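You operate a simulated robot arm through the tools that you are given. There is no shell and no other tool. Be economical: measure what you need, move in short steps, check, and stop when the job is done.

You run a simulated two-armed robot. Do the job below in one go: nothing can be reset, and whatever is moved stays where it is left.

Task
Draw 1 L at the wheat bin and run it through the bagging hopper into the measuring box.
Fine: hold the green-handled jug under the bin's spout and put it back empty; shut the blue gate again. Set down upright: what you pick out.

It is judged by the outcome, as a careful person would: the job done as asked, and still so three seconds after it is handed in. It fails if anything else is knocked over, pushed out of place, dropped, spilled or broken.

Robot
Two 6-joint arms with two-finger parallel grippers on one trunk, on a base that drives. Base frame: it is fixed to the floor where the robot stands at the start and does not move with it; the origin is under the middle of the robot, x ahead of it, y to its left, z up. Lengths are in mm, angles in rad, forces in N, time in s.
The left shoulder is at the start at [60, 187, 1122], the right one opposite. With the tool pointing down near the work surface each hand reaches from about 220 to 620 mm from the robot's upright axis, wherever it stands, measured 20 degrees to its own side. Places, roughly: blue gate on the bagging stand [500, -900, 1100]; far left bin [700, 3100, 800]; far right bin [700, 1600, 800]; green lever on the bagging stand [400, -900, 900]; hopper on the bagging stand [600, -1000, 1300]; left grain box [800, 600, 900]; measuring box [600, -1000, 1000]; middle left bin [700, 2600, 800]; middle right bin [700, 2100, 800]; right grain box [800, 300, 900]; yellow knob on the measuring box [500, -1100, 1000]. Payload 1.57 kg a hand.
The TCP of each hand is the grasp point between the finger pads, 30 mm short of the fingertips. In the tool frame z runs along the fingers and y along their closing line. Largest opening 110 mm; finger width 24, thickness 12; the body of the gripper, 48 by 112 mm, starts 78 mm behind the TCP.
Orientation is that of the tool frame in the base frame, as [roll, pitch, yaw] about the fixed x, y, z axes, in that order (R = Rz(yaw) Ry(pitch) Rx(roll)). With the fingers straight down and closing along the base's y, the tool's x points along the base's -x, its y along +y and its z along -z.

Tools
- The arms move only by the tool drive_tool. It takes "left_commands", "right_commands" or both (then of equal length, played together; a hand with none holds still); each is a list of rows, each a list of 3 entries, a list of its own where there are three numbers: the shift along the tool's x, y, z in units of 300 mm (1.0 is 300 mm), then the turn, a rotation vector about the tool's x, y, z in units of 180 degrees (1.0 is 180 degrees), then the opening, from 0 (shut) to 1 (fully open). In form: [[[dx, dy, dz], [ax, ay, az], grip], ...]. A call has 1 to 8 rows; each row is the pose to reach, as a shift and turn from the pose commanded when the call began, along the tool's axes at that moment. A call with a number of a shift or a turn outside -1 to 1 is refused whole. Rows are played at 5 a second. More than 50 mm and 0.15 rad between two rows, or a gripper value outside its range, and nothing of the call is played. A pose out of reach is approached as far as the arm can. The call stops where the force on the tool passes 70 N (or 10 N more than at its start, if that is more) or the arm is blocked; 0.2 s more then pass. The fingers move at their own pace (about 153 mm/s each) and stop on an object; they squeeze with about 40 N. The grip force told is the motor's: it shows also when the fingers shut on nothing. Time passes only in rows, and 0.2 s behind the last, so rows that repeat a pose let the fingers close. The reply holds the time, the measured pose of the TCP, the force on the tool along the base axes, the opening and the grip force, in the units named above and with some noise, with the torque about the TCP (base axes, N m) and any sound that the robot's microphone picked up, and new pictures: "views" is both (left out), scene, wrist or none (wrist: the cameras of the hands that moved).
- Cameras (640 x 400 px; columns grow to the right, rows downward): "scene" is now at [7.2, 30.5, 1657.7]; the picture's right is [0.38, -0.92, 0.00], its down [-0.75, -0.31, -0.58] and it looks along [0.54, 0.22, -0.81] (base axes); focal length 291 px, centre (320, 200). "left" rides on the left gripper at [70, -16, -141] in its tool frame; the picture's right is [0.23, 0.97, 0.00], its down [-0.86, 0.20, -0.48] and it looks along [-0.47, 0.11, 0.88] (tool axes); focal length 222 px, centre (320, 200). "right" rides on the right gripper at [70, 16, -141] in its tool frame; the picture's right is [-0.23, 0.97, 0.00], its down [-0.86, -0.20, -0.48] and it looks along [-0.47, -0.11, 0.88] (tool axes); focal length 222 px, centre (320, 200). There is no depth. A picture from a camera that has moved, and an enlarged one, comes with that camera's place and axes in the base frame and with its lens.
- lift_body(by): slides the trunk up (or, below 0, down) by that many mm; the arms and the scene camera ride with it, the base frame stays. It gives what a move gives, with no picture.
- drive_base(legs): drives the robot by 1 to 6 legs, each [ahead, left, turn to the left] in mm, mm and rad, along the robot's own axes; the way and the turn of a leg run together, so that a leg with both is an arc; at most 1500 mm and 3.142 rad a leg. The arms and the cameras ride along, it lands a little off, and it stops where it bumps. It gives what a move gives, and a new picture of the scene camera.
- turn_head(pan, tilt): turns the head with the scene camera to pan (to the left, within 1.501 rad either way) and tilt (down, from -0.506 to 1.204), counted from straight ahead of the robot. It gives what a move gives, and a new picture of the scene camera.
- close_up(camera, box): a new picture of the part [left, top, right, bottom] of that camera's present view, enlarged. It takes no simulated time.
- close_job(): hands the job in; it is judged then, once.

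Go step by step. Nothing tells you exact positions but the pictures and the camera data: compare them with the known pose of the tool, close in by small moves and look again before you grip or let go. The budget is 120 turns and 260 pictures, counting those below and the enlarged ones. Unless the task says otherwise, let go and move clear before handing in, and close with one line.

The tools are called after "Request:" by a JSON object that holds its "api" and its "payload". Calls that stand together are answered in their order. drive_tool: Moves the arms, as the interface text tells. Its arguments: {"type":"object","properties":{"left_commands":{"type":"array","items":{"type":"array"}},"right_commands":{"type":"array","items":{"type":"array"}},"views":{"type":"string","enum":["both","scene","wrist","none"]}},"required":[]} The other tools are called the same way: lift_body (by) slides the trunk up or down; drive_base (legs) drives the base; turn_head (pan, tilt) turns the head that bears the scene camera; close_up (camera, box) takes an enlarged picture of a part of a camera's view; close_job () hands the job in.

At the start:

```text
t: 0.0
left_tcp_pos: [252.3, 353.3, 1106.4]
left_orientation: [-3.141, 0.001, -3.14]
left_contact_force: [-0.3, 0.0, 0.4]
left_wrist_torque: [-0.03, 0.0, -0.01]
left_opening: 110.2
left_gripper_force: 0.0
right_tcp_pos: [343.2, 3.5, 1087.9]
right_orientation: [-3.139, 0.0, -3.141]
right_contact_force: [0.0, 0.3, 0.4]
right_wrist_torque: [0.0, -0.01, 0.0]
right_opening: 110.3
right_gripper_force: 0.0
trunk travel left (down, up): [-750.0, 240.0]
robot x, y, heading: [1.6, 2.0, -0.001]
head pan, tilt: [0.393, 0.946]
```

scene: 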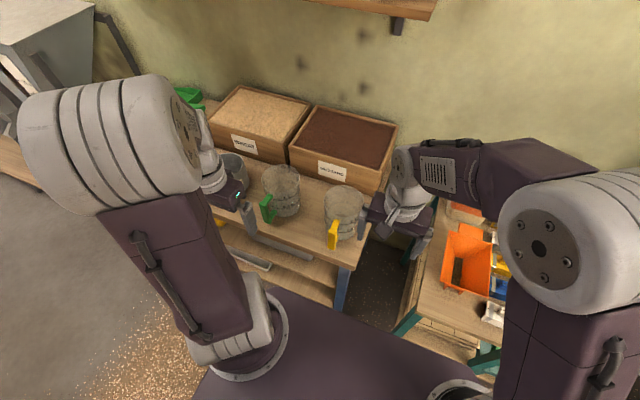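
right: 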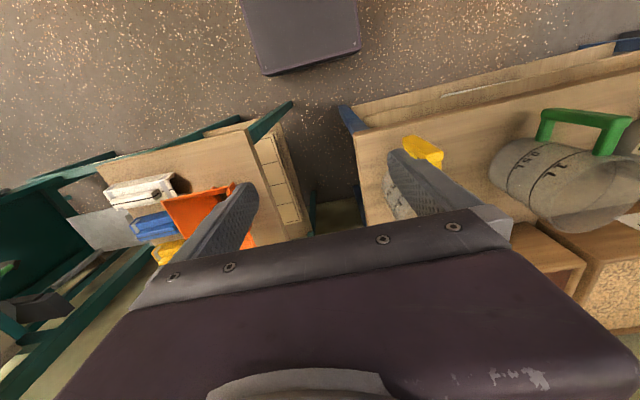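
left: 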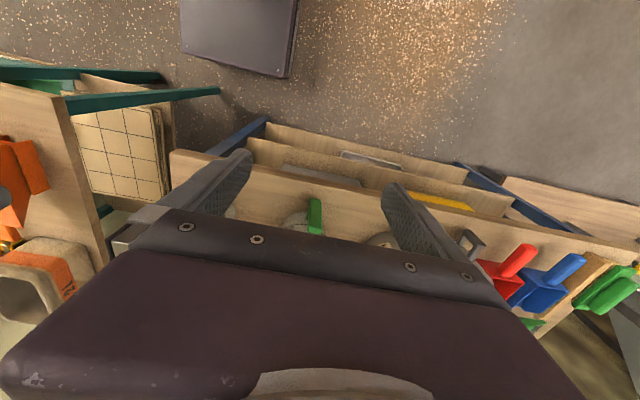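

I see a table ahead with jugs (a green-handled one near the middle, a yellow-handled one to the right), with bins further left and the bagging stand to the right. I'll look around with the head first.

Request:
{"api": "turn_head", "payload": {"pan": 1.2, "tilt": 0.35}}

Request:
{"api": "turn_head", "payload": {"pan": -1.0, "tilt": 0.5}}

Request:
{"api": "turn_head", "payload": {"pan": 0.35, "tilt": 0.8}}

```text
t: 1.1
left_tcp_pos: [251.8, 354.6, 1107.0]
left_orientation: [3.141, 0.001, -3.141]
left_contact_force: [-1.0, -0.4, -0.2]
left_wrist_torque: [-0.03, 0.04, 0.0]
left_opening: 110.1
left_gripper_force: 0.0
right_tcp_pos: [344.0, 5.3, 1088.0]
right_orientation: [3.141, -0.001, -3.141]
right_contact_force: [0.1, -1.0, 0.5]
right_wrist_torque: [-0.02, 0.0, 0.01]
right_opening: 109.9
right_gripper_force: 0.0
trunk travel left (down, up): [-750.0, 240.0]
robot x, y, heading: [-1.0, -0.1, 0.001]
head pan, tilt: [1.201, 0.351]
camera scene: at [-26.3, 89.4, 1708.5], right [0.93, -0.36, 0.0], down [-0.12, -0.32, -0.94], along [0.34, 0.88, -0.34], focal length 291 px, centre (320, 200)
```

scene: 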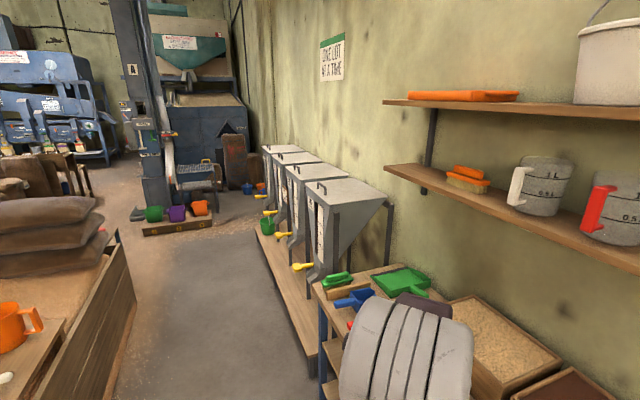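

```text
t: 3.2
left_tcp_pos: [252.2, 353.3, 1106.9]
left_orientation: [3.141, 0.0, 3.141]
left_contact_force: [0.9, -0.3, -0.5]
left_wrist_torque: [0.02, 0.0, 0.0]
left_opening: 110.2
left_gripper_force: 0.0
right_tcp_pos: [344.1, 3.8, 1087.9]
right_orientation: [3.141, 0.0, 3.141]
right_contact_force: [0.0, -1.0, 0.0]
right_wrist_torque: [-0.01, 0.0, -0.04]
right_opening: 110.1
right_gripper_force: 0.0
trunk travel left (down, up): [-750.0, 240.0]
robot x, y, heading: [1.5, 1.6, -0.003]
head pan, tilt: [-1.0, 0.499]
camera scene: at [-10.9, -73.9, 1694.9], right [-0.84, -0.54, 0.0], down [-0.26, 0.4, -0.88], along [0.47, -0.74, -0.48], focal length 291 px, centre (320, 200)
```

scene: 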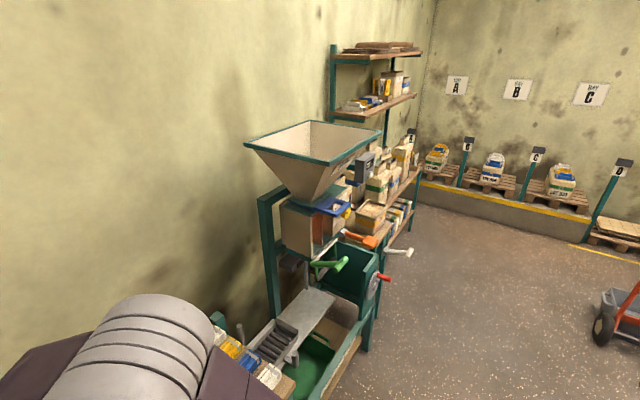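

```text
t: 4.7
left_tcp_pos: [252.2, 353.9, 1106.8]
left_orientation: [-3.141, 0.001, 3.141]
left_contact_force: [0.2, -0.3, 0.6]
left_wrist_torque: [0.04, -0.04, 0.03]
left_opening: 110.1
left_gripper_force: 0.0
right_tcp_pos: [343.3, 4.8, 1086.9]
right_orientation: [3.141, -0.001, -3.141]
right_contact_force: [-0.7, -0.5, 0.4]
right_wrist_torque: [-0.02, -0.02, -0.01]
right_opening: 109.8
right_gripper_force: 0.1
trunk travel left (down, up): [-750.0, 240.0]
robot x, y, heading: [-0.9, -1.0, 0.004]
head pan, tilt: [0.351, 0.799]
camera scene: at [15.6, 30.2, 1669.0], right [0.34, -0.94, 0.0], down [-0.67, -0.25, -0.7], along [0.65, 0.24, -0.72], focal length 291 px, centre (320, 200)
```

scene: 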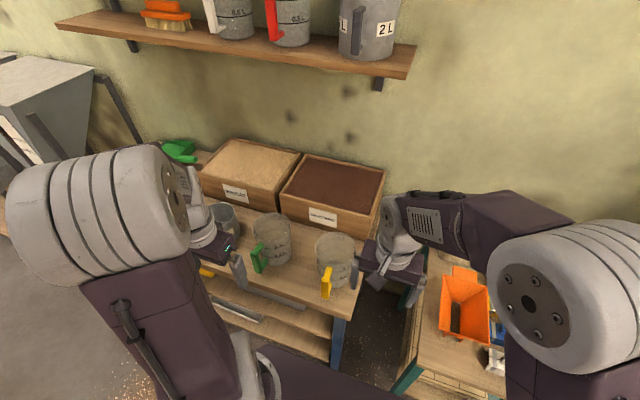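

The green jug stands on the table near (570, 320). I'll enlarge the jugs to read their markings.

Request:
{"api": "close_up", "payload": {"camera": "scene", "box": [180, 130, 400, 310]}}

Request:
{"api": "close_up", "payload": {"camera": "right", "box": [340, 80, 640, 260]}}

```text
2.22 times, centred on (290, 220) of scene
camera zoom: at [15.6, 30.2, 1669.0], right [0.34, -0.94, 0.0], down [-0.67, -0.25, -0.7], along [0.65, 0.24, -0.72], focal length 647 px, centre (387, 156)
```

zoom: 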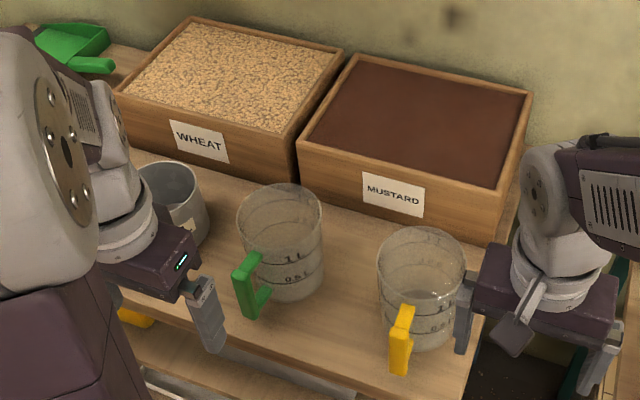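

```text
2.13 times, centred on (490, 170) of right
camera zoom: at [273.4, 21.9, 1228.0], right [0.23, 0.97, 0.0], down [0.86, -0.2, 0.48], along [0.47, -0.11, -0.88], focal length 474 px, centre (-43, 264)
```

zoom: 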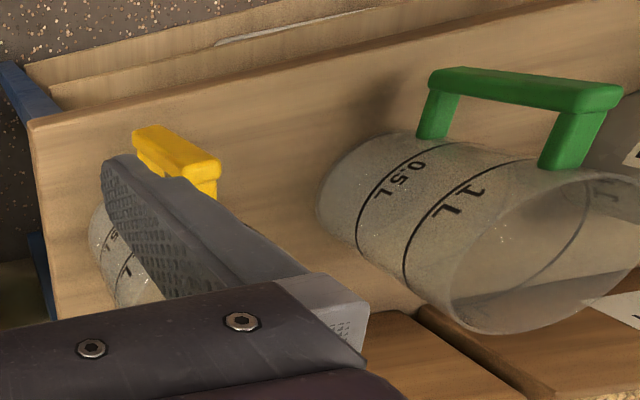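

Wheat and mustard are both around, so bin labels matter. I'll drive left to inspect the bins.

Request:
{"api": "drive_base", "payload": {"legs": [[0, 1400, 0]]}}

Request:
{"api": "turn_head", "payload": {"pan": 0.6, "tilt": 0.5}}

```text
t: 11.7
left_tcp_pos: [258.5, 1762.0, 1105.7]
left_orientation: [3.141, -0.001, 3.136]
left_contact_force: [0.2, -0.3, 0.5]
left_wrist_torque: [-0.03, 0.02, 0.0]
left_opening: 110.0
left_gripper_force: 0.1
right_tcp_pos: [347.2, 1412.4, 1088.1]
right_orientation: [3.141, 0.002, 3.136]
right_contact_force: [1.1, -0.4, 0.1]
right_wrist_torque: [0.01, -0.01, 0.0]
right_opening: 110.4
right_gripper_force: 0.0
trunk travel left (down, up): [-750.0, 240.0]
robot x, y, heading: [1.7, 1412.4, -0.008]
head pan, tilt: [0.351, 0.799]
camera scene: at [20.1, 1439.5, 1669.0], right [0.34, -0.94, 0.0], down [-0.67, -0.24, -0.7], along [0.66, 0.24, -0.72], focal length 291 px, centre (320, 200)
```

scene: 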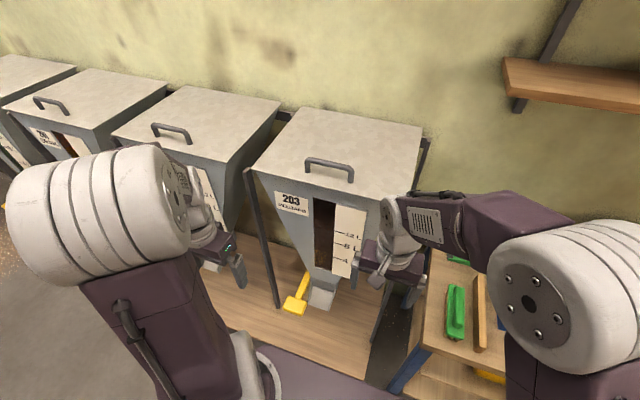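

```text
t: 12.5
left_tcp_pos: [258.8, 1761.5, 1106.1]
left_orientation: [-3.14, 0.0, 3.136]
left_contact_force: [0.6, -0.1, 0.2]
left_wrist_torque: [-0.01, -0.01, -0.02]
left_opening: 110.0
left_gripper_force: 0.1
right_tcp_pos: [348.8, 1412.8, 1088.8]
right_orientation: [-3.141, -0.002, 3.134]
right_contact_force: [0.1, 0.1, 1.0]
right_wrist_torque: [0.02, 0.0, -0.02]
right_opening: 109.9
right_gripper_force: 0.1
trunk travel left (down, up): [-750.0, 240.0]
robot x, y, heading: [3.9, 1412.3, -0.007]
head pan, tilt: [0.6, 0.499]
camera scene: at [19.6, 1463.7, 1694.8], right [0.56, -0.83, 0.0], down [-0.4, -0.27, -0.88], along [0.73, 0.49, -0.48], focal length 291 px, centre (320, 200)
```

scene: 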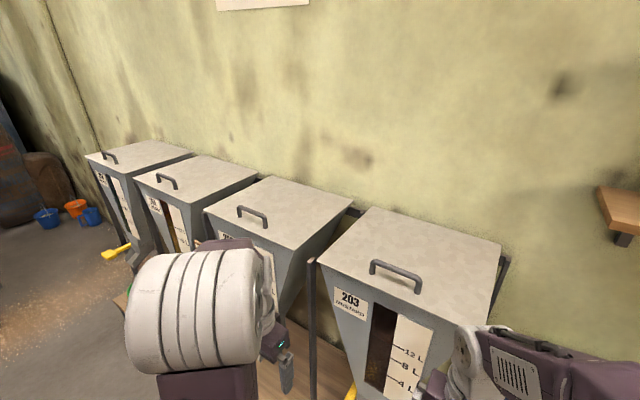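

The far right bin (203) looks like mustard (dark). I'll go on left to read the other labels.

Request:
{"api": "drive_base", "payload": {"legs": [[-150, 1050, 0]]}}

Request:
{"api": "turn_head", "payload": {"pan": 0.1, "tilt": 0.75}}

```text
t: 18.0
left_tcp_pos: [135.8, 2803.0, 1106.9]
left_orientation: [-3.141, -0.001, 3.113]
left_contact_force: [-0.1, 1.0, -0.4]
left_wrist_torque: [0.02, -0.02, 0.0]
left_opening: 109.9
left_gripper_force: 0.1
right_tcp_pos: [216.2, 2451.1, 1087.8]
right_orientation: [3.141, 0.0, 3.114]
right_contact_force: [0.8, -0.2, 0.5]
right_wrist_torque: [-0.03, 0.01, 0.0]
right_opening: 110.1
right_gripper_force: 0.0
trunk travel left (down, up): [-750.0, 240.0]
robot x, y, heading: [-126.8, 2457.7, -0.027]
head pan, tilt: [0.6, 0.499]
camera scene: at [-110.0, 2509.7, 1694.9], right [0.54, -0.84, 0.0], down [-0.4, -0.26, -0.88], along [0.74, 0.48, -0.48], focal length 291 px, centre (320, 200)
```

scene: 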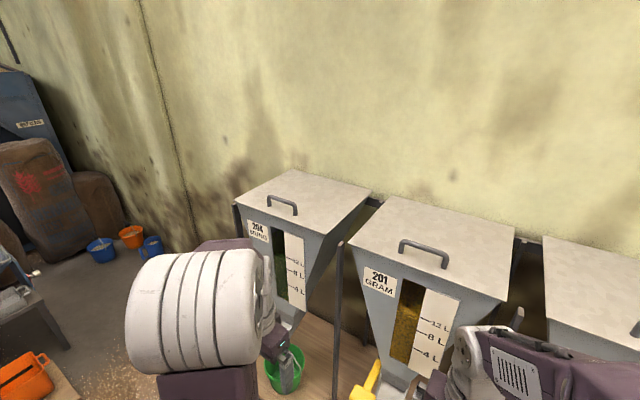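

```text
t: 18.9
left_tcp_pos: [135.5, 2803.1, 1105.9]
left_orientation: [-3.141, -0.001, 3.114]
left_contact_force: [-0.6, 0.6, 0.2]
left_wrist_torque: [0.05, -0.02, -0.01]
left_opening: 109.9
left_gripper_force: 0.1
right_tcp_pos: [217.3, 2452.5, 1087.5]
right_orientation: [-3.14, 0.0, 3.112]
right_contact_force: [0.3, -0.1, -0.1]
right_wrist_torque: [0.02, 0.0, 0.03]
right_opening: 109.9
right_gripper_force: 0.1
trunk travel left (down, up): [-750.0, 240.0]
robot x, y, heading: [-127.3, 2454.1, -0.027]
head pan, tilt: [0.099, 0.75]
camera scene: at [-103.9, 2466.9, 1673.0], right [0.07, -1.0, 0.0], down [-0.68, -0.05, -0.73], along [0.73, 0.05, -0.68], focal length 291 px, centre (320, 200)
```

scene: 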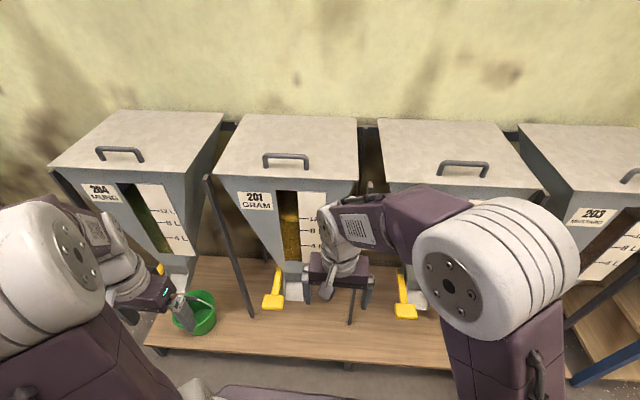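

Left to right: 204 mung, 201 gram, then a hidden bin, then 203 mustard. I'll check the hidden middle-right bin.

Request:
{"api": "drive_base", "payload": {"legs": [[-80, -430, 0.027]]}}

Request:
{"api": "close_up", "payload": {"camera": "scene", "box": [180, 100, 440, 340]}}

```text
t: 21.5
left_tcp_pos: [41.4, 2384.5, 1107.0]
left_orientation: [-3.14, -0.001, -3.141]
left_contact_force: [-0.1, 0.3, -1.2]
left_wrist_torque: [-0.02, 0.04, 0.02]
left_opening: 109.9
left_gripper_force: 0.0
right_tcp_pos: [131.9, 2034.3, 1088.1]
right_orientation: [-3.141, -0.001, -3.141]
right_contact_force: [-0.2, -0.1, 0.3]
right_wrist_torque: [-0.01, 0.02, 0.03]
right_opening: 110.1
right_gripper_force: 0.1
trunk travel left (down, up): [-750.0, 240.0]
robot x, y, heading: [-213.2, 2030.0, 0.006]
head pan, tilt: [0.099, 0.75]
camera scene: at [-189.3, 2041.9, 1672.9], right [0.1, -1.0, 0.0], down [-0.68, -0.07, -0.73], along [0.73, 0.07, -0.68], focal length 291 px, centre (320, 200)
```

scene: 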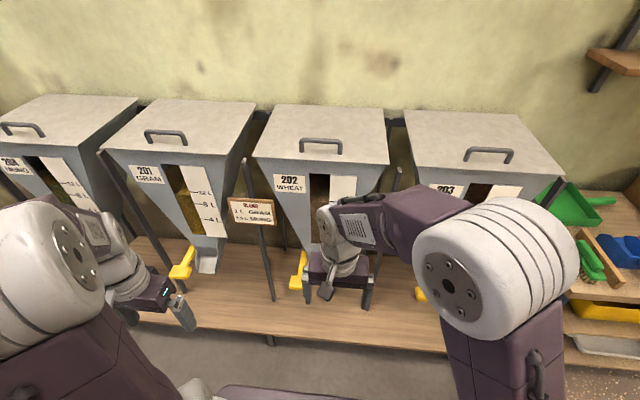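

```text
1.67 times, centred on (310, 220) of scene
camera zoom: at [-189.3, 2041.9, 1672.9], right [0.1, -1.0, 0.0], down [-0.68, -0.07, -0.73], along [0.73, 0.07, -0.68], focal length 486 px, centre (337, 167)
```

zoom: 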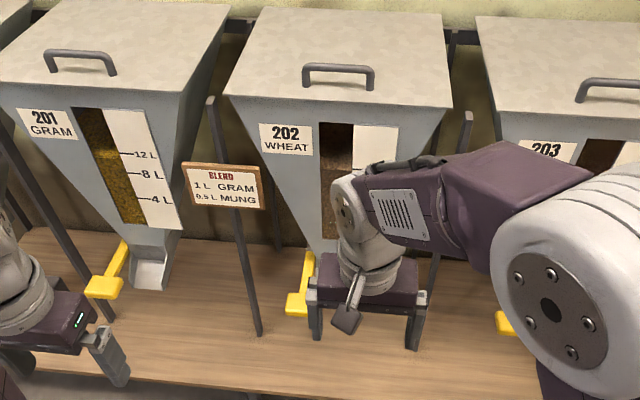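

Bin 202 is WHEAT. I'll shift a bit right and lower the trunk for a clear view of its spout and yellow lever.

Request:
{"api": "drive_base", "payload": {"legs": [[-50, -130, 0]]}}

Request:
{"api": "lift_body", "payload": {"by": -350}}

Request:
{"api": "turn_head", "payload": {"pan": 0.2, "tilt": 0.55}}

Request:
{"api": "close_up", "payload": {"camera": "scene", "box": [180, 100, 440, 340]}}

```text
t: 22.9
left_tcp_pos: [-8.8, 2254.2, 1104.7]
left_orientation: [-3.139, 0.0, 3.141]
left_contact_force: [-0.3, 0.5, -0.5]
left_wrist_torque: [0.01, -0.02, -0.03]
left_opening: 109.9
left_gripper_force: 0.1
right_tcp_pos: [83.5, 1905.2, 1086.6]
right_orientation: [3.141, 0.0, 3.14]
right_contact_force: [-0.5, -0.1, 0.3]
right_wrist_torque: [0.01, 0.0, -0.03]
right_opening: 109.7
right_gripper_force: 0.0
trunk travel left (down, up): [-750.0, 240.0]
robot x, y, heading: [-258.6, 1901.7, 0.004]
head pan, tilt: [0.099, 0.75]
camera scene: at [-237.7, 1912.2, 1672.9], right [0.1, -0.99, 0.0], down [-0.68, -0.07, -0.73], along [0.73, 0.07, -0.68], focal length 291 px, centre (320, 200)
```

scene: 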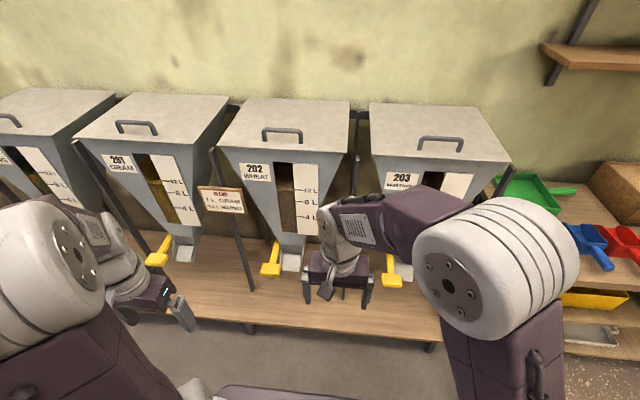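

```text
t: 26.3
left_tcp_pos: [-8.3, 2252.4, 754.6]
left_orientation: [3.141, -0.001, -3.14]
left_contact_force: [0.3, -0.6, 0.0]
left_wrist_torque: [0.02, 0.02, -0.02]
left_opening: 110.0
left_gripper_force: 0.0
right_tcp_pos: [82.5, 1903.4, 737.0]
right_orientation: [-3.14, 0.0, 3.141]
right_contact_force: [0.0, 0.3, -0.2]
right_wrist_torque: [-0.01, 0.03, 0.03]
right_opening: 110.1
right_gripper_force: 0.1
trunk travel left (down, up): [-400.0, 590.0]
robot x, y, heading: [-260.3, 1896.3, -0.001]
head pan, tilt: [0.099, 0.75]
```

```text
t: 27.0
left_tcp_pos: [-9.1, 2252.7, 756.7]
left_orientation: [-3.141, 0.0, -3.141]
left_contact_force: [-1.1, -0.3, -0.3]
left_wrist_torque: [-0.01, 0.0, 0.01]
left_opening: 110.0
left_gripper_force: 0.2
right_tcp_pos: [82.4, 1903.6, 737.4]
right_orientation: [-3.141, 0.0, 3.141]
right_contact_force: [0.1, 0.8, -0.3]
right_wrist_torque: [0.03, 0.02, 0.03]
right_opening: 110.0
right_gripper_force: 0.1
trunk travel left (down, up): [-400.0, 590.0]
robot x, y, heading: [-262.0, 1899.1, -0.001]
head pan, tilt: [0.201, 0.55]
camera scene: at [-233.1, 1919.5, 1340.3], right [0.2, -0.98, 0.0], down [-0.51, -0.1, -0.85], along [0.84, 0.17, -0.52], focal length 291 px, centre (320, 200)
```

scene: 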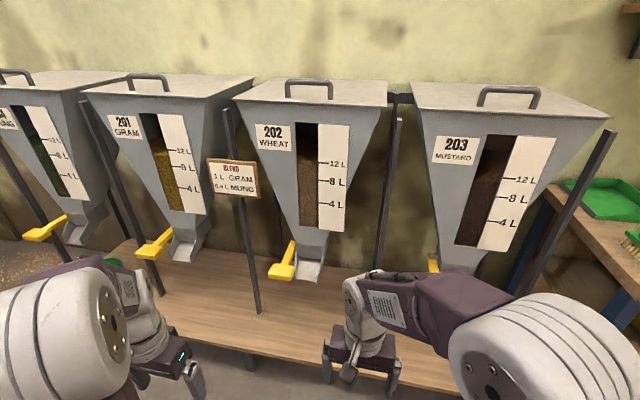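

```text
1.67 times, centred on (310, 220) of scene
camera zoom: at [-233.1, 1919.5, 1340.3], right [0.2, -0.98, 0.0], down [-0.51, -0.1, -0.85], along [0.84, 0.17, -0.52], focal length 486 px, centre (337, 167)
```

zoom: 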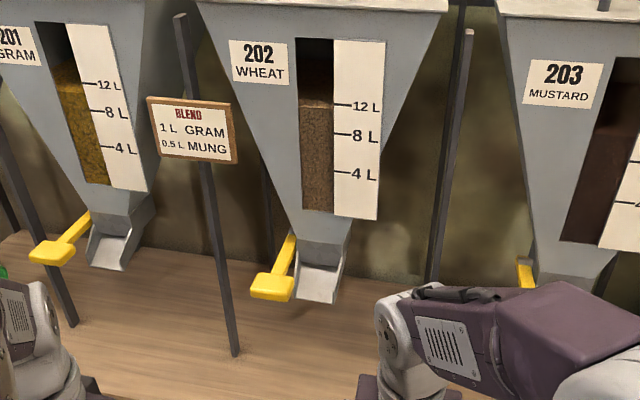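

The wheat bin's spout lip is at about (473, 2103, 582), with its yellow lever paddle to the left at about (410, 2180, 655). Next I raise the trunk again and return to the table for the green jug, to be gripped by the right hand.

Request:
{"api": "lift_body", "payload": {"by": 350}}

Request:
{"api": "drive_base", "payload": {"legs": [[160, -1340, 0]]}}

Request:
{"api": "turn_head", "payload": {"pan": -0.1, "tilt": 0.9}}

```text
t: 30.4
left_tcp_pos: [-9.6, 2251.8, 1105.6]
left_orientation: [-3.141, 0.0, -3.141]
left_contact_force: [-0.5, 0.9, -0.1]
left_wrist_torque: [0.0, 0.04, 0.01]
left_opening: 109.9
left_gripper_force: 0.3
right_tcp_pos: [82.0, 1904.9, 1088.7]
right_orientation: [3.141, -0.002, -3.141]
right_contact_force: [0.0, -0.1, -0.5]
right_wrist_torque: [-0.02, -0.03, -0.01]
right_opening: 110.2
right_gripper_force: 0.2
trunk travel left (down, up): [-750.0, 240.0]
robot x, y, heading: [-261.8, 1902.3, -0.001]
head pan, tilt: [0.201, 0.55]
```

```text
t: 37.2
left_tcp_pos: [149.2, 914.7, 1105.8]
left_orientation: [-3.138, 0.0, 3.136]
left_contact_force: [0.0, -1.2, -0.2]
left_wrist_torque: [0.03, -0.02, 0.0]
left_opening: 109.6
left_gripper_force: 0.1
right_tcp_pos: [238.6, 565.1, 1086.9]
right_orientation: [-3.141, 0.0, 3.136]
right_contact_force: [-1.5, 0.0, -0.8]
right_wrist_torque: [0.02, -0.01, -0.03]
right_opening: 109.7
right_gripper_force: 0.1
trunk travel left (down, up): [-750.0, 240.0]
robot x, y, heading: [-106.7, 558.8, -0.009]
head pan, tilt: [0.201, 0.55]
camera scene: at [-77.0, 582.6, 1690.3], right [0.19, -0.98, 0.0], down [-0.51, -0.1, -0.85], along [0.84, 0.17, -0.52], focal length 291 px, centre (320, 200)
```

scene: 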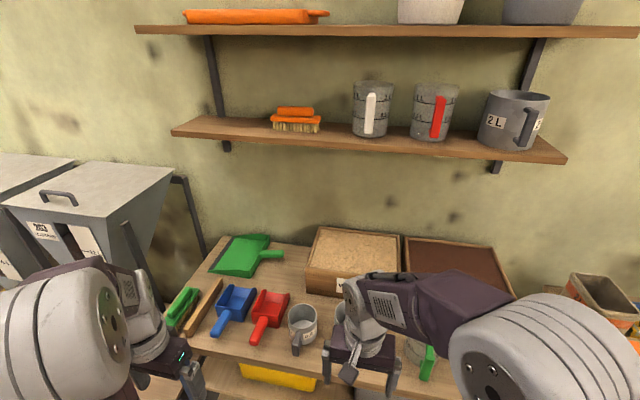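

```text
t: 38.0
left_tcp_pos: [149.2, 914.3, 1106.6]
left_orientation: [3.141, 0.001, 3.137]
left_contact_force: [0.2, 0.1, -0.2]
left_wrist_torque: [0.01, -0.01, 0.0]
left_opening: 110.1
left_gripper_force: 0.0
right_tcp_pos: [238.5, 564.1, 1087.5]
right_orientation: [-3.142, 0.001, 3.136]
right_contact_force: [0.0, 0.3, 0.7]
right_wrist_torque: [-0.03, -0.02, 0.04]
right_opening: 109.8
right_gripper_force: 0.1
trunk travel left (down, up): [-750.0, 240.0]
robot x, y, heading: [-102.2, 565.1, -0.002]
head pan, tilt: [-0.099, 0.901]
camera scene: at [-89.9, 556.8, 1661.1], right [-0.1, -0.99, 0.0], down [-0.78, 0.08, -0.62], along [0.62, -0.06, -0.78], focal length 291 px, centre (320, 200)
```

scene: 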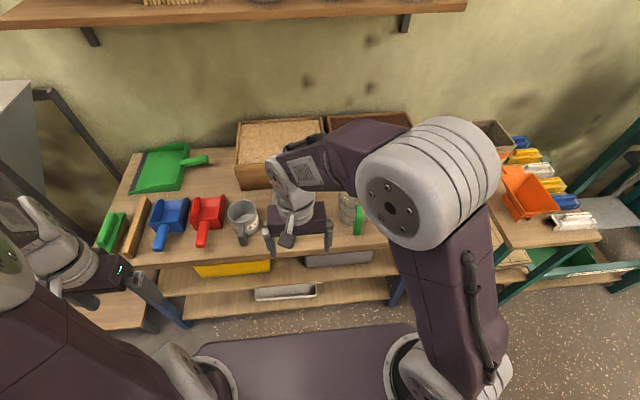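

Green handle is near (406, 385). I'll tilt the right hand forward and look with the wrist camera.

Request:
{"api": "drive_tool", "payload": {"right_commands": [[[0, -0.1, 0], [0, -0.04, 0], 1], [[0, -0.2, 0], [0, -0.08, 0], 1], [[0, -0.3, 0], [0, -0.12, 0], 1], [[0, -0.4, 0], [0, -0.16, 0], 1], [[0, -0.5, 0], [0, -0.16, 0], 1], [[0, -0.56, 0], [0, -0.16, 0], 1]]}}

```text
t: 39.4
left_tcp_pos: [148.6, 913.8, 1107.1]
left_orientation: [3.141, 0.001, 3.137]
left_contact_force: [0.2, 0.7, 0.4]
left_wrist_torque: [0.02, 0.02, -0.04]
left_opening: 110.2
left_gripper_force: 0.2
right_tcp_pos: [268.2, 396.2, 1102.0]
right_orientation: [3.141, 0.5, 3.134]
right_contact_force: [0.5, -0.1, -0.2]
right_wrist_torque: [-0.02, 0.01, -0.01]
right_opening: 109.8
right_gripper_force: 0.1
right hand out of reach, approached as far as the arm can: row 4, 5, 6
trunk travel left (down, up): [-750.0, 240.0]
robot x, y, heading: [-107.4, 560.7, -0.004]
head pan, tilt: [-0.099, 0.901]
camera scene: at [-90.4, 556.0, 1661.0], right [-0.1, -0.99, 0.0], down [-0.78, 0.08, -0.62], along [0.62, -0.06, -0.78], focal length 291 px, centre (320, 200)
camera right: at [139.0, 415.2, 1191.7], right [0.21, 0.97, 0.11], down [0.52, -0.2, 0.83], along [0.83, -0.11, -0.55], focal length 222 px, centre (320, 200)
```

scene: 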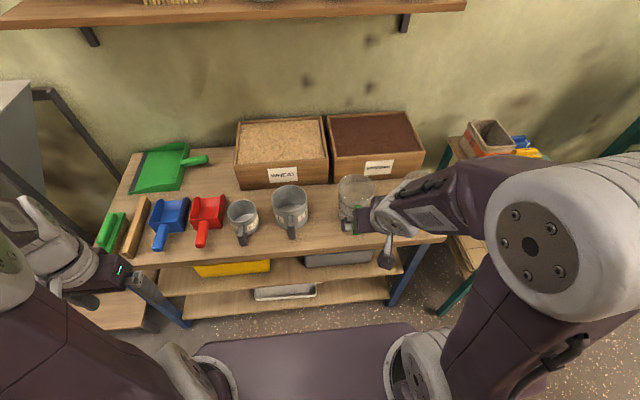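
right: 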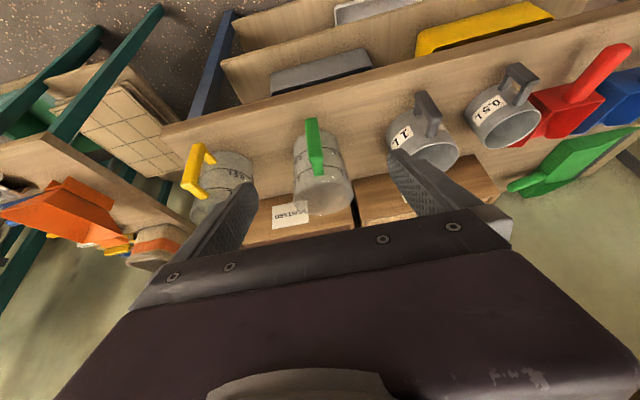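

Handle is near x≈415, y≈382, z 835–945. I'll move the tilted hand to a pre-grasp in front of and above it.

Request:
{"api": "drive_tool", "payload": {"right_commands": [[[-0.03, -0.01, 0.13], [0, 0, 0], 1], [[-0.06, -0.025, 0.26], [0, 0, 0], 1], [[-0.1, -0.035, 0.39], [0, 0, 0], 1], [[-0.132, -0.047, 0.5], [0, 0, 0], 1], [[-0.132, -0.047, 0.5], [0, 0, 0], 1]]}}

```text
t: 40.6
left_tcp_pos: [148.7, 914.3, 1106.0]
left_orientation: [3.141, 0.0, 3.137]
left_contact_force: [-0.2, -0.8, -0.2]
left_wrist_torque: [0.02, 0.01, -0.03]
left_opening: 109.9
left_gripper_force: 0.1
right_tcp_pos: [363.4, 389.0, 984.3]
right_orientation: [-3.096, 0.456, 3.139]
right_contact_force: [-0.3, 0.0, 0.4]
right_wrist_torque: [0.0, -0.01, 0.03]
right_opening: 110.0
right_gripper_force: 0.1
right hand out of reach, approached as far as the arm can: row 1, 4, 5
trunk travel left (down, up): [-750.0, 240.0]
robot x, y, heading: [-104.1, 558.4, -0.004]
head pan, tilt: [-0.099, 0.901]
camera scene: at [-90.3, 556.0, 1661.0], right [-0.1, -0.99, 0.0], down [-0.78, 0.08, -0.62], along [0.62, -0.06, -0.78], focal length 291 px, centre (320, 200)
camera right: at [238.2, 412.8, 1078.9], right [0.22, 0.97, 0.06], down [0.55, -0.18, 0.81], along [0.8, -0.15, -0.58], focal length 222 px, centre (320, 200)
```

scene: 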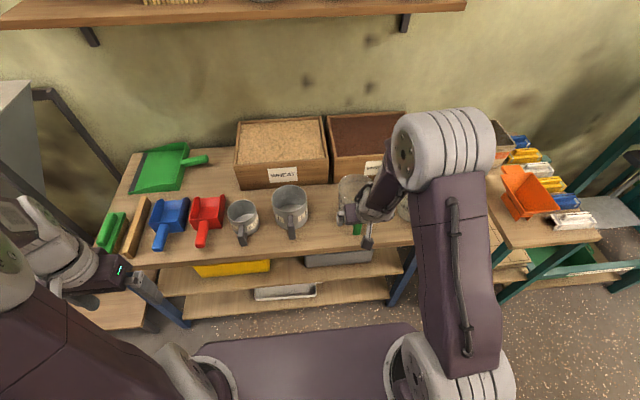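
right: 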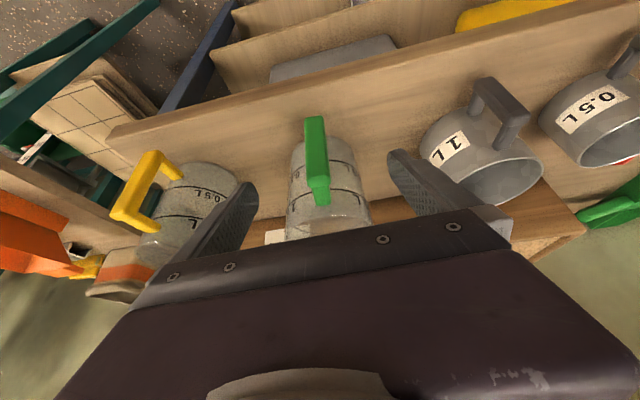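

The arm is cramped at this tilt, so I'll back the base off by 120 mm and retry from there.

Request:
{"api": "drive_base", "payload": {"legs": [[-120, 0, 0]]}}

Request:
{"api": "drive_tool", "payload": {"right_commands": [[[0, 0, 0.03], [0, 0, 0], 1], [[0, 0, 0.03], [0, 0, 0], 1]], "views": "none"}}

```text
t: 41.8
left_tcp_pos: [32.4, 913.8, 1105.8]
left_orientation: [3.142, -0.002, 3.135]
left_contact_force: [0.6, 0.0, 0.3]
left_wrist_torque: [0.02, -0.01, -0.01]
left_opening: 110.1
left_gripper_force: 0.1
right_tcp_pos: [246.4, 390.8, 983.5]
right_orientation: [-3.097, 0.455, -3.14]
right_contact_force: [-0.8, -0.3, 0.4]
right_wrist_torque: [-0.03, 0.01, -0.01]
right_opening: 110.0
right_gripper_force: 0.1
trunk travel left (down, up): [-750.0, 240.0]
robot x, y, heading: [-223.0, 564.1, -0.004]
head pan, tilt: [-0.099, 0.901]
camera scene: at [-206.3, 557.2, 1661.0], right [-0.1, -0.99, 0.0], down [-0.78, 0.08, -0.62], along [0.62, -0.06, -0.78], focal length 291 px, centre (320, 200)
```

scene: 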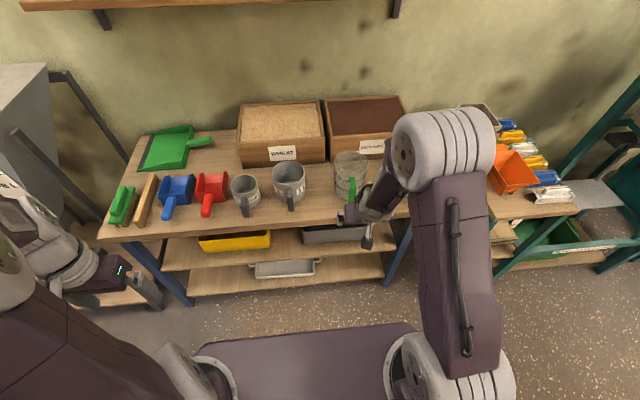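

```text
t: 42.4
left_tcp_pos: [30.6, 914.1, 1107.0]
left_orientation: [3.141, 0.0, 3.136]
left_contact_force: [0.4, 1.1, 1.0]
left_wrist_torque: [-0.04, -0.01, 0.02]
left_opening: 110.0
left_gripper_force: 0.1
right_tcp_pos: [249.8, 388.8, 975.9]
right_orientation: [-3.095, 0.456, 3.14]
right_contact_force: [-0.9, 0.2, 0.1]
right_wrist_torque: [0.0, 0.0, 0.0]
right_opening: 109.7
right_gripper_force: 0.0
trunk travel left (down, up): [-750.0, 240.0]
robot x, y, heading: [-221.7, 562.9, -0.011]
head pan, tilt: [-0.099, 0.901]
```

Now moving to the pre-grasp with the orientation trimmed.

Request:
{"api": "drive_tool", "payload": {"right_commands": [[[-0.13, -0.008, 0.05], [-0.007, -0.007, 0], 1], [[-0.26, -0.015, 0.1], [-0.0146, -0.014, 0], 1], [[-0.393, -0.023, 0.16], [-0.0146, -0.014, 0], 1], [[-0.393, -0.023, 0.16], [-0.0146, -0.014, 0], 1]]}}

```text
t: 43.4
left_tcp_pos: [32.9, 914.9, 1105.2]
left_orientation: [-3.142, -0.002, 3.137]
left_contact_force: [0.7, 0.5, -0.5]
left_wrist_torque: [0.02, 0.02, 0.01]
left_opening: 110.1
left_gripper_force: 0.1
right_tcp_pos: [376.4, 377.8, 986.2]
right_orientation: [-3.102, 0.5, -3.08]
right_contact_force: [-0.1, 2.9, -0.3]
right_wrist_torque: [-0.13, 0.0, -0.28]
right_opening: 110.0
right_gripper_force: 0.0
right hand out of reach, approached as far as the arm can: row 2, 3
trunk travel left (down, up): [-750.0, 240.0]
robot x, y, heading: [-219.1, 563.4, -0.002]
head pan, tilt: [-0.099, 0.901]
camera scene: at [-205.8, 556.7, 1661.0], right [-0.1, -0.99, 0.0], down [-0.78, 0.08, -0.62], along [0.62, -0.06, -0.78], focal length 291 px, centre (320, 200)
camera right: at [246.8, 391.9, 1074.8], right [0.16, 0.98, 0.07], down [0.53, -0.15, 0.84], along [0.83, -0.09, -0.54], focal length 222 px, centre (320, 200)
```

scene: 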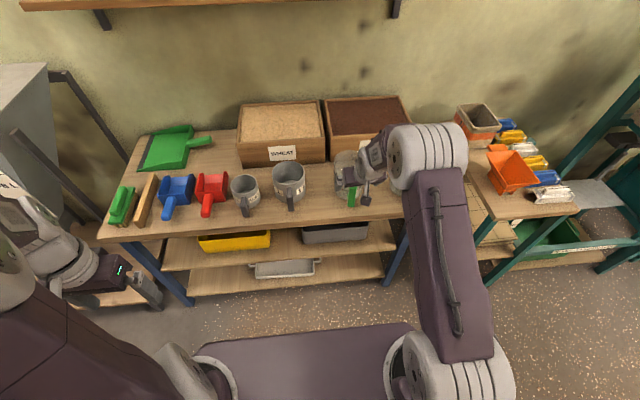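
right: 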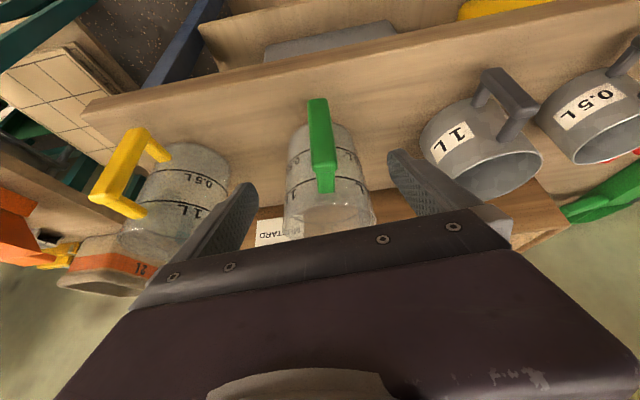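

The handle bar is centred between the fingers (y≈379, x≈420). I'll go down along the tool and check.

Request:
{"api": "drive_tool", "payload": {"right_commands": [[[0.005, 0.003, 0.1], [0, 0, 0], 1], [[0.01, 0.003, 0.2], [0, 0, 0], 1], [[0.02, 0.003, 0.3], [0, 0, 0], 1], [[0.02, 0.003, 0.3], [0, 0, 0], 1]]}}

Request:
{"api": "close_up", "payload": {"camera": "scene", "box": [270, 120, 430, 230]}}

```text
t: 44.4
left_tcp_pos: [31.0, 915.2, 1106.1]
left_orientation: [3.141, -0.001, 3.136]
left_contact_force: [-0.2, -0.4, 0.3]
left_wrist_torque: [0.0, 0.0, 0.03]
left_opening: 110.0
left_gripper_force: 0.1
right_tcp_pos: [413.5, 382.4, 904.7]
right_orientation: [3.141, 0.5, 3.141]
right_contact_force: [0.1, -0.3, 0.4]
right_wrist_torque: [-0.01, 0.0, -0.01]
right_opening: 109.8
right_gripper_force: 0.0
trunk travel left (down, up): [-750.0, 240.0]
robot x, y, heading: [-222.9, 562.3, -0.009]
head pan, tilt: [-0.099, 0.901]
camera scene: at [-208.1, 557.3, 1661.0], right [-0.1, -0.99, 0.0], down [-0.78, 0.08, -0.62], along [0.62, -0.06, -0.78], focal length 291 px, centre (320, 200)
camera right: at [284.6, 398.7, 993.9], right [0.2, 0.97, 0.11], down [0.52, -0.2, 0.83], along [0.83, -0.11, -0.55], focal length 222 px, centre (320, 200)
```

scene: 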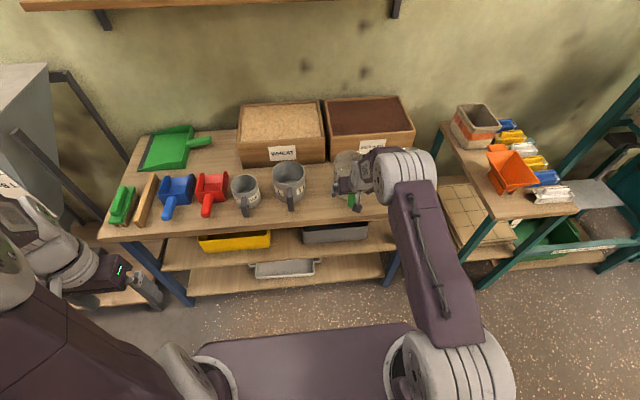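
right: 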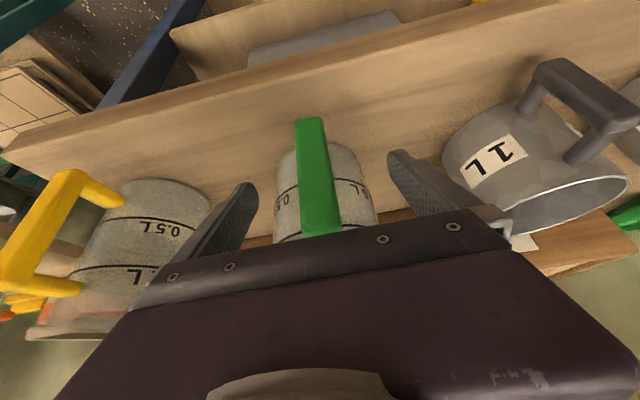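

```text
3.64 times, centred on (350, 175) of scene
camera zoom: at [-208.1, 557.3, 1661.0], right [-0.1, -0.99, 0.0], down [-0.78, 0.08, -0.62], along [0.62, -0.06, -0.78], focal length 1059 px, centre (211, 291)
```

zoom: 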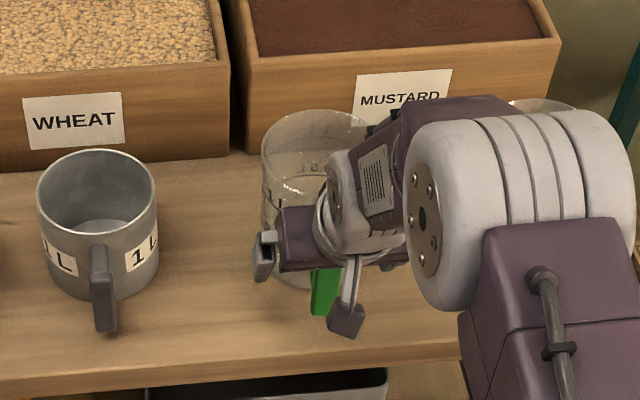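

Orientation is exact and the handle sits between the fingers with the TCP about on the bar. I'll close the gripper.

Request:
{"api": "drive_tool", "payload": {"right_commands": [[[0, 0, 0], [0, 0, 0], 0.5], [[0, 0, 0], [0, 0, 0], 0], [[0, 0, 0], [0, 0, 0], 0], [[0, 0, 0], [0, 0, 0], 0]], "views": "wrist"}}

```text
t: 45.4
left_tcp_pos: [30.1, 913.8, 1106.3]
left_orientation: [3.141, 0.0, 3.137]
left_contact_force: [0.2, -0.2, 0.2]
left_wrist_torque: [0.02, 0.0, 0.01]
left_opening: 110.1
left_gripper_force: 0.1
right_tcp_pos: [413.4, 381.4, 904.6]
right_orientation: [3.141, 0.5, -3.141]
right_contact_force: [-0.7, -1.4, 0.6]
right_wrist_torque: [-0.19, -0.05, -0.1]
right_opening: 25.9
right_gripper_force: 37.1
trunk travel left (down, up): [-750.0, 240.0]
robot x, y, heading: [-222.0, 562.2, -0.004]
head pan, tilt: [-0.099, 0.901]
camera right: at [284.4, 398.6, 994.1], right [0.2, 0.97, 0.11], down [0.52, -0.2, 0.83], along [0.83, -0.11, -0.55], focal length 222 px, centre (320, 200)
```

right: 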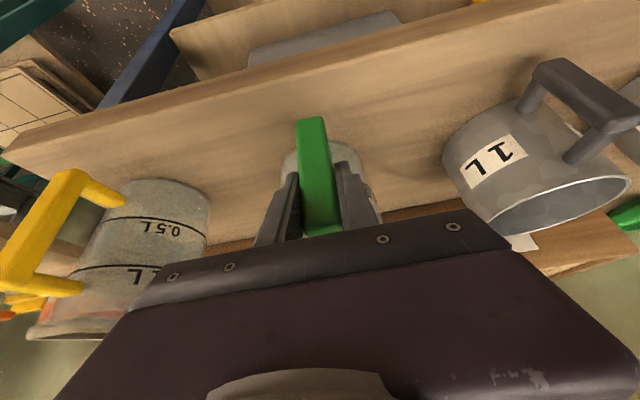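

Gripped firmly (26 mm bar). I record this put-back pose: TCP (413.4, 381.4, 904.6). Lifting with the trunk.

Request:
{"api": "lift_body", "payload": {"by": 100}}

Request:
{"api": "close_up", "payload": {"camera": "scene", "box": [270, 120, 430, 230]}}

Request:
{"api": "close_up", "payload": {"camera": "right", "box": [200, 80, 440, 240]}}

```text
t: 46.8
left_tcp_pos: [31.0, 915.4, 1206.0]
left_orientation: [3.141, 0.0, 3.137]
left_contact_force: [0.4, -0.6, 0.8]
left_wrist_torque: [0.0, 0.04, 0.01]
left_opening: 109.5
left_gripper_force: 0.1
right_tcp_pos: [414.2, 381.7, 1004.3]
right_orientation: [3.141, 0.499, -3.141]
right_contact_force: [0.4, 0.3, -1.2]
right_wrist_torque: [-0.01, 0.12, -0.02]
right_opening: 24.9
right_gripper_force: 36.1
trunk travel left (down, up): [-850.0, 140.0]
robot x, y, heading: [-223.9, 562.9, -0.002]
head pan, tilt: [-0.099, 0.901]
```

```text
3.64 times, centred on (350, 175) of scene
camera zoom: at [-207.3, 557.2, 1761.0], right [-0.1, -0.99, 0.0], down [-0.78, 0.08, -0.62], along [0.62, -0.06, -0.78], focal length 1059 px, centre (211, 291)
```

zoom: 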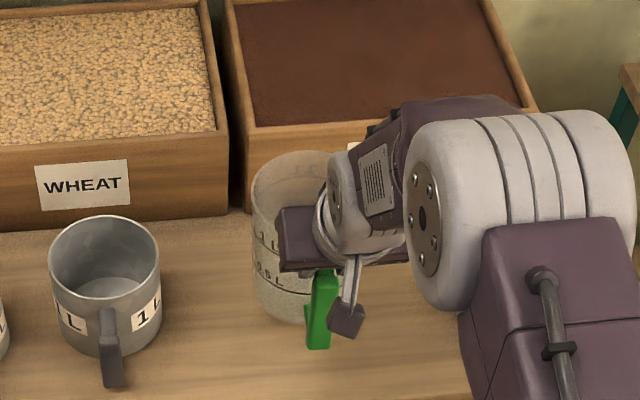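

```text
2.50 times, centred on (320, 160) of right
camera zoom: at [284.8, 398.6, 1093.8], right [0.2, 0.97, 0.11], down [0.52, -0.2, 0.83], along [0.83, -0.11, -0.55], focal length 555 px, centre (320, 300)
```

zoom: 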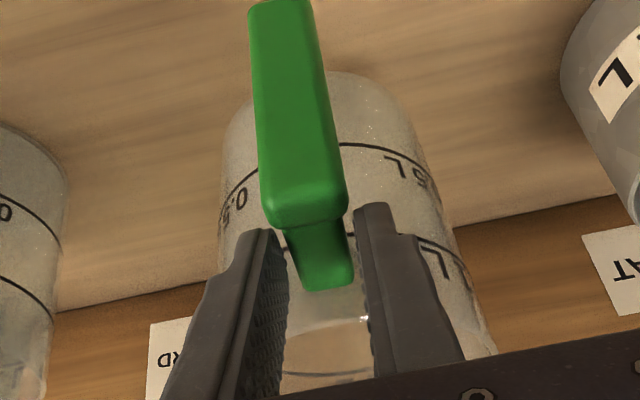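

The jug seems to have slipped down in the fingers. I'll check whether it is still slipping.

Request:
{"api": "drive_tool", "payload": {"right_commands": [[[0, 0, 0], [0, 0, 0], 0]]}}

Request:
{"api": "close_up", "payload": {"camera": "right", "box": [200, 80, 440, 240]}}

```text
t: 47.2
left_tcp_pos: [30.5, 914.3, 1206.7]
left_orientation: [3.141, -0.002, 3.137]
left_contact_force: [0.4, 0.5, 0.7]
left_wrist_torque: [0.0, 0.03, 0.02]
left_opening: 110.0
left_gripper_force: 0.1
right_tcp_pos: [414.4, 381.3, 1004.5]
right_orientation: [-3.141, 0.499, 3.141]
right_contact_force: [-0.6, -0.3, -2.3]
right_wrist_torque: [-0.02, 0.07, 0.01]
right_opening: 24.6
right_gripper_force: 36.1
trunk travel left (down, up): [-850.0, 140.0]
robot x, y, heading: [-221.6, 562.6, 0.0]
head pan, tilt: [-0.099, 0.901]
camera scene: at [-207.8, 557.2, 1761.0], right [-0.1, -0.99, 0.0], down [-0.78, 0.08, -0.62], along [0.62, -0.06, -0.78], focal length 291 px, centre (320, 200)
camera right: at [284.6, 398.6, 1093.9], right [0.2, 0.97, 0.11], down [0.52, -0.2, 0.83], along [0.83, -0.11, -0.55], focal length 222 px, centre (320, 200)
```

scene: 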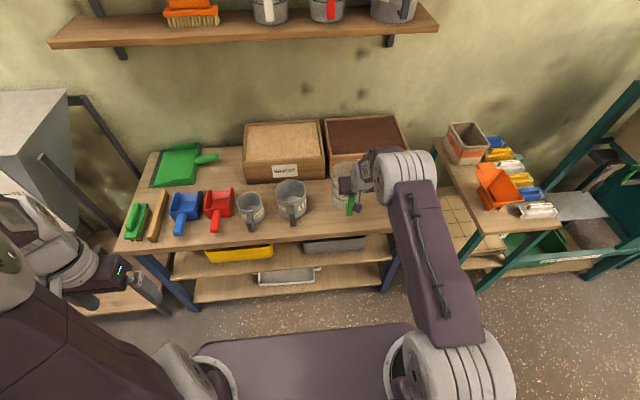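
right: 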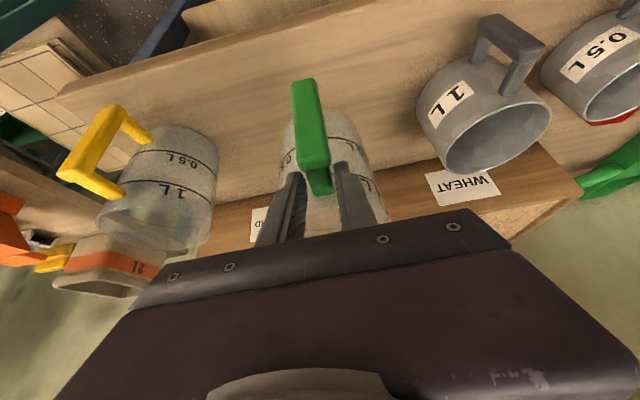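

```text
2.50 times, centred on (320, 160) of right
camera zoom: at [284.6, 398.6, 1093.9], right [0.2, 0.97, 0.11], down [0.52, -0.2, 0.83], along [0.83, -0.11, -0.55], focal length 555 px, centre (320, 300)
```

zoom: 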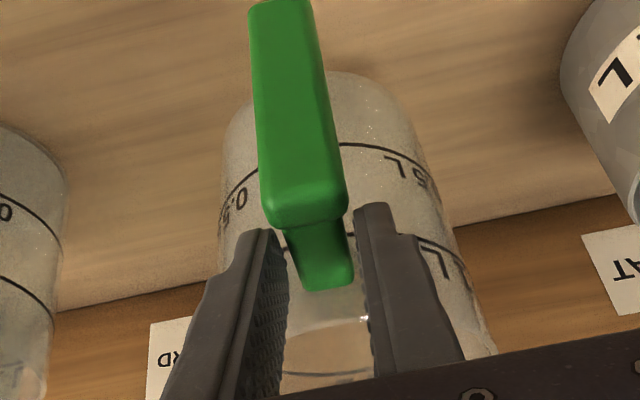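

The slip has stopped; the fingertips now hold the handle's top arm, which isn't a secure hold. I'll lower the jug back onto the table and regrip it lower.

Request:
{"api": "drive_tool", "payload": {"right_commands": [[[0.0319, 0, 0.0585], [0, 0, 0], 0], [[0.0559, 0, 0.1024], [0, 0, 0], 0], [[0.0559, 0, 0.1024], [0, 0, 0], 0]], "views": "wrist"}}

Request:
{"api": "close_up", "payload": {"camera": "scene", "box": [270, 130, 430, 240]}}

```text
t: 48.0
left_tcp_pos: [30.4, 914.6, 1207.4]
left_orientation: [-3.14, -0.001, 3.136]
left_contact_force: [0.3, -0.5, 0.5]
left_wrist_torque: [0.01, -0.02, -0.02]
left_opening: 110.1
left_gripper_force: 0.1
right_tcp_pos: [414.0, 382.3, 969.3]
right_orientation: [3.14, 0.502, -3.142]
right_contact_force: [0.1, -0.7, -1.5]
right_wrist_torque: [0.04, 0.14, 0.01]
right_opening: 24.6
right_gripper_force: 36.2
trunk travel left (down, up): [-850.0, 140.0]
robot x, y, heading: [-218.2, 561.4, -0.007]
head pan, tilt: [-0.099, 0.901]
camera right: at [284.5, 399.2, 1060.0], right [0.2, 0.97, 0.11], down [0.52, -0.2, 0.83], along [0.83, -0.11, -0.55], focal length 222 px, centre (320, 200)
```

right: 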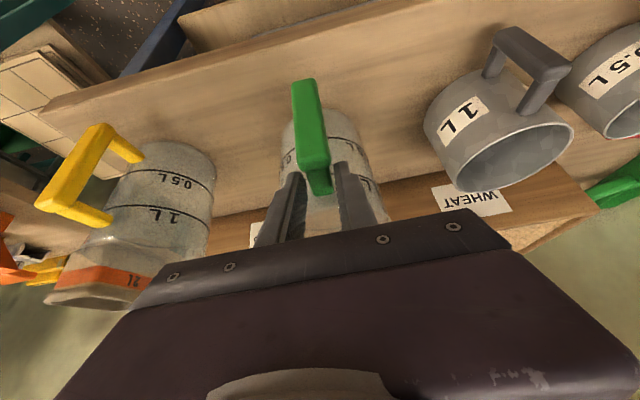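

```text
3.64 times, centred on (350, 185) of scene
camera zoom: at [-207.9, 557.3, 1761.0], right [-0.1, -0.99, 0.0], down [-0.78, 0.08, -0.62], along [0.62, -0.06, -0.78], focal length 1059 px, centre (211, 254)
```

zoom: 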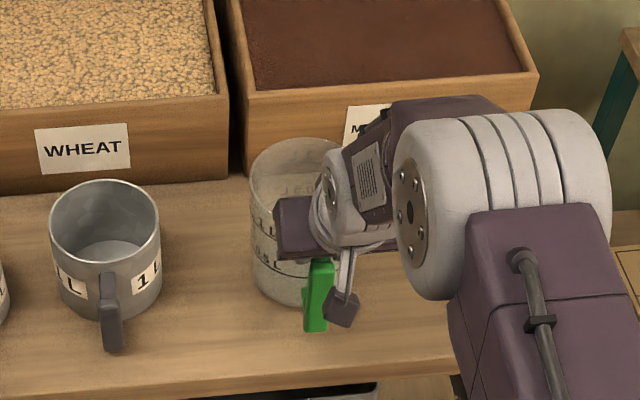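

Still hanging. I'll lower in small steps until the force shows table contact.

Request:
{"api": "drive_tool", "payload": {"right_commands": [[[0.0128, 0, 0.0234], [0, 0, 0], 0], [[0.0128, 0, 0.0234], [0, 0, 0], 0]], "views": "none"}}

Request:
{"api": "drive_tool", "payload": {"right_commands": [[[0.0128, 0, 0.0234], [0, 0, 0], 0], [[0.0128, 0, 0.0234], [0, 0, 0], 0]], "views": "none"}}

Request:
{"api": "drive_tool", "payload": {"right_commands": [[[0.0128, 0, 0.0234], [0, 0, 0], 0], [[0.0128, 0, 0.0234], [0, 0, 0], 0]], "views": "wrist"}}

```text
t: 48.6
left_tcp_pos: [31.2, 914.2, 1205.6]
left_orientation: [3.141, -0.001, 3.135]
left_contact_force: [0.5, 0.3, 0.2]
left_wrist_torque: [-0.01, -0.01, -0.01]
left_opening: 110.1
left_gripper_force: 0.1
right_tcp_pos: [413.6, 381.8, 960.8]
right_orientation: [-3.141, 0.497, 3.141]
right_contact_force: [0.3, -0.1, -1.5]
right_wrist_torque: [0.02, 0.11, -0.05]
right_opening: 24.5
right_gripper_force: 36.0
trunk travel left (down, up): [-850.0, 140.0]
robot x, y, heading: [-225.5, 562.3, -0.009]
head pan, tilt: [-0.099, 0.901]
```

```text
t: 49.2
left_tcp_pos: [30.7, 914.6, 1207.8]
left_orientation: [3.141, 0.001, 3.137]
left_contact_force: [0.1, -0.4, -0.4]
left_wrist_torque: [-0.03, 0.0, -0.01]
left_opening: 109.9
left_gripper_force: 0.0
right_tcp_pos: [415.7, 379.9, 955.1]
right_orientation: [3.141, 0.503, -3.141]
right_contact_force: [2.1, 0.4, 7.9]
right_wrist_torque: [0.04, -0.51, -0.05]
right_opening: 24.6
right_gripper_force: 36.1
trunk travel left (down, up): [-850.0, 140.0]
robot x, y, heading: [-223.2, 561.1, -0.005]
head pan, tilt: [-0.099, 0.901]
```

```text
t: 49.8
left_tcp_pos: [24.5, 915.2, 1207.9]
left_orientation: [3.141, 0.006, 3.137]
left_contact_force: [-0.3, 0.5, 0.1]
left_wrist_torque: [0.05, -0.03, -0.01]
left_opening: 110.2
left_gripper_force: 0.0
right_tcp_pos: [410.2, 380.4, 949.7]
right_orientation: [-3.139, 0.506, 3.14]
right_contact_force: [-9.5, -0.5, 32.3]
right_wrist_torque: [-0.06, 0.1, 0.05]
right_opening: 24.9
right_gripper_force: 37.0
trunk travel left (down, up): [-850.0, 140.0]
robot x, y, heading: [-221.8, 562.2, -0.006]
head pan, tilt: [-0.099, 0.901]
camera right: at [279.9, 398.8, 1038.9], right [0.2, 0.97, 0.11], down [0.52, -0.2, 0.83], along [0.83, -0.11, -0.54], focal length 222 px, centre (320, 200)
```

right: 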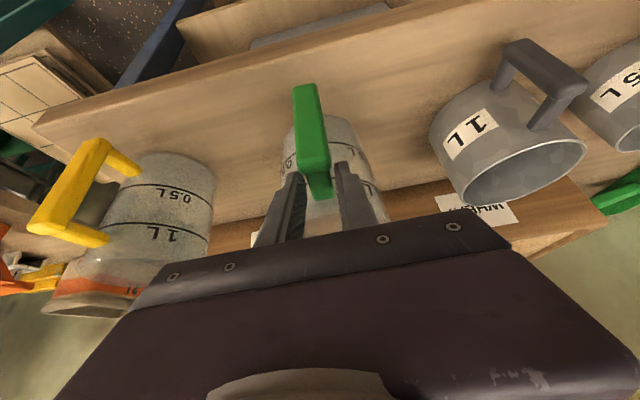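

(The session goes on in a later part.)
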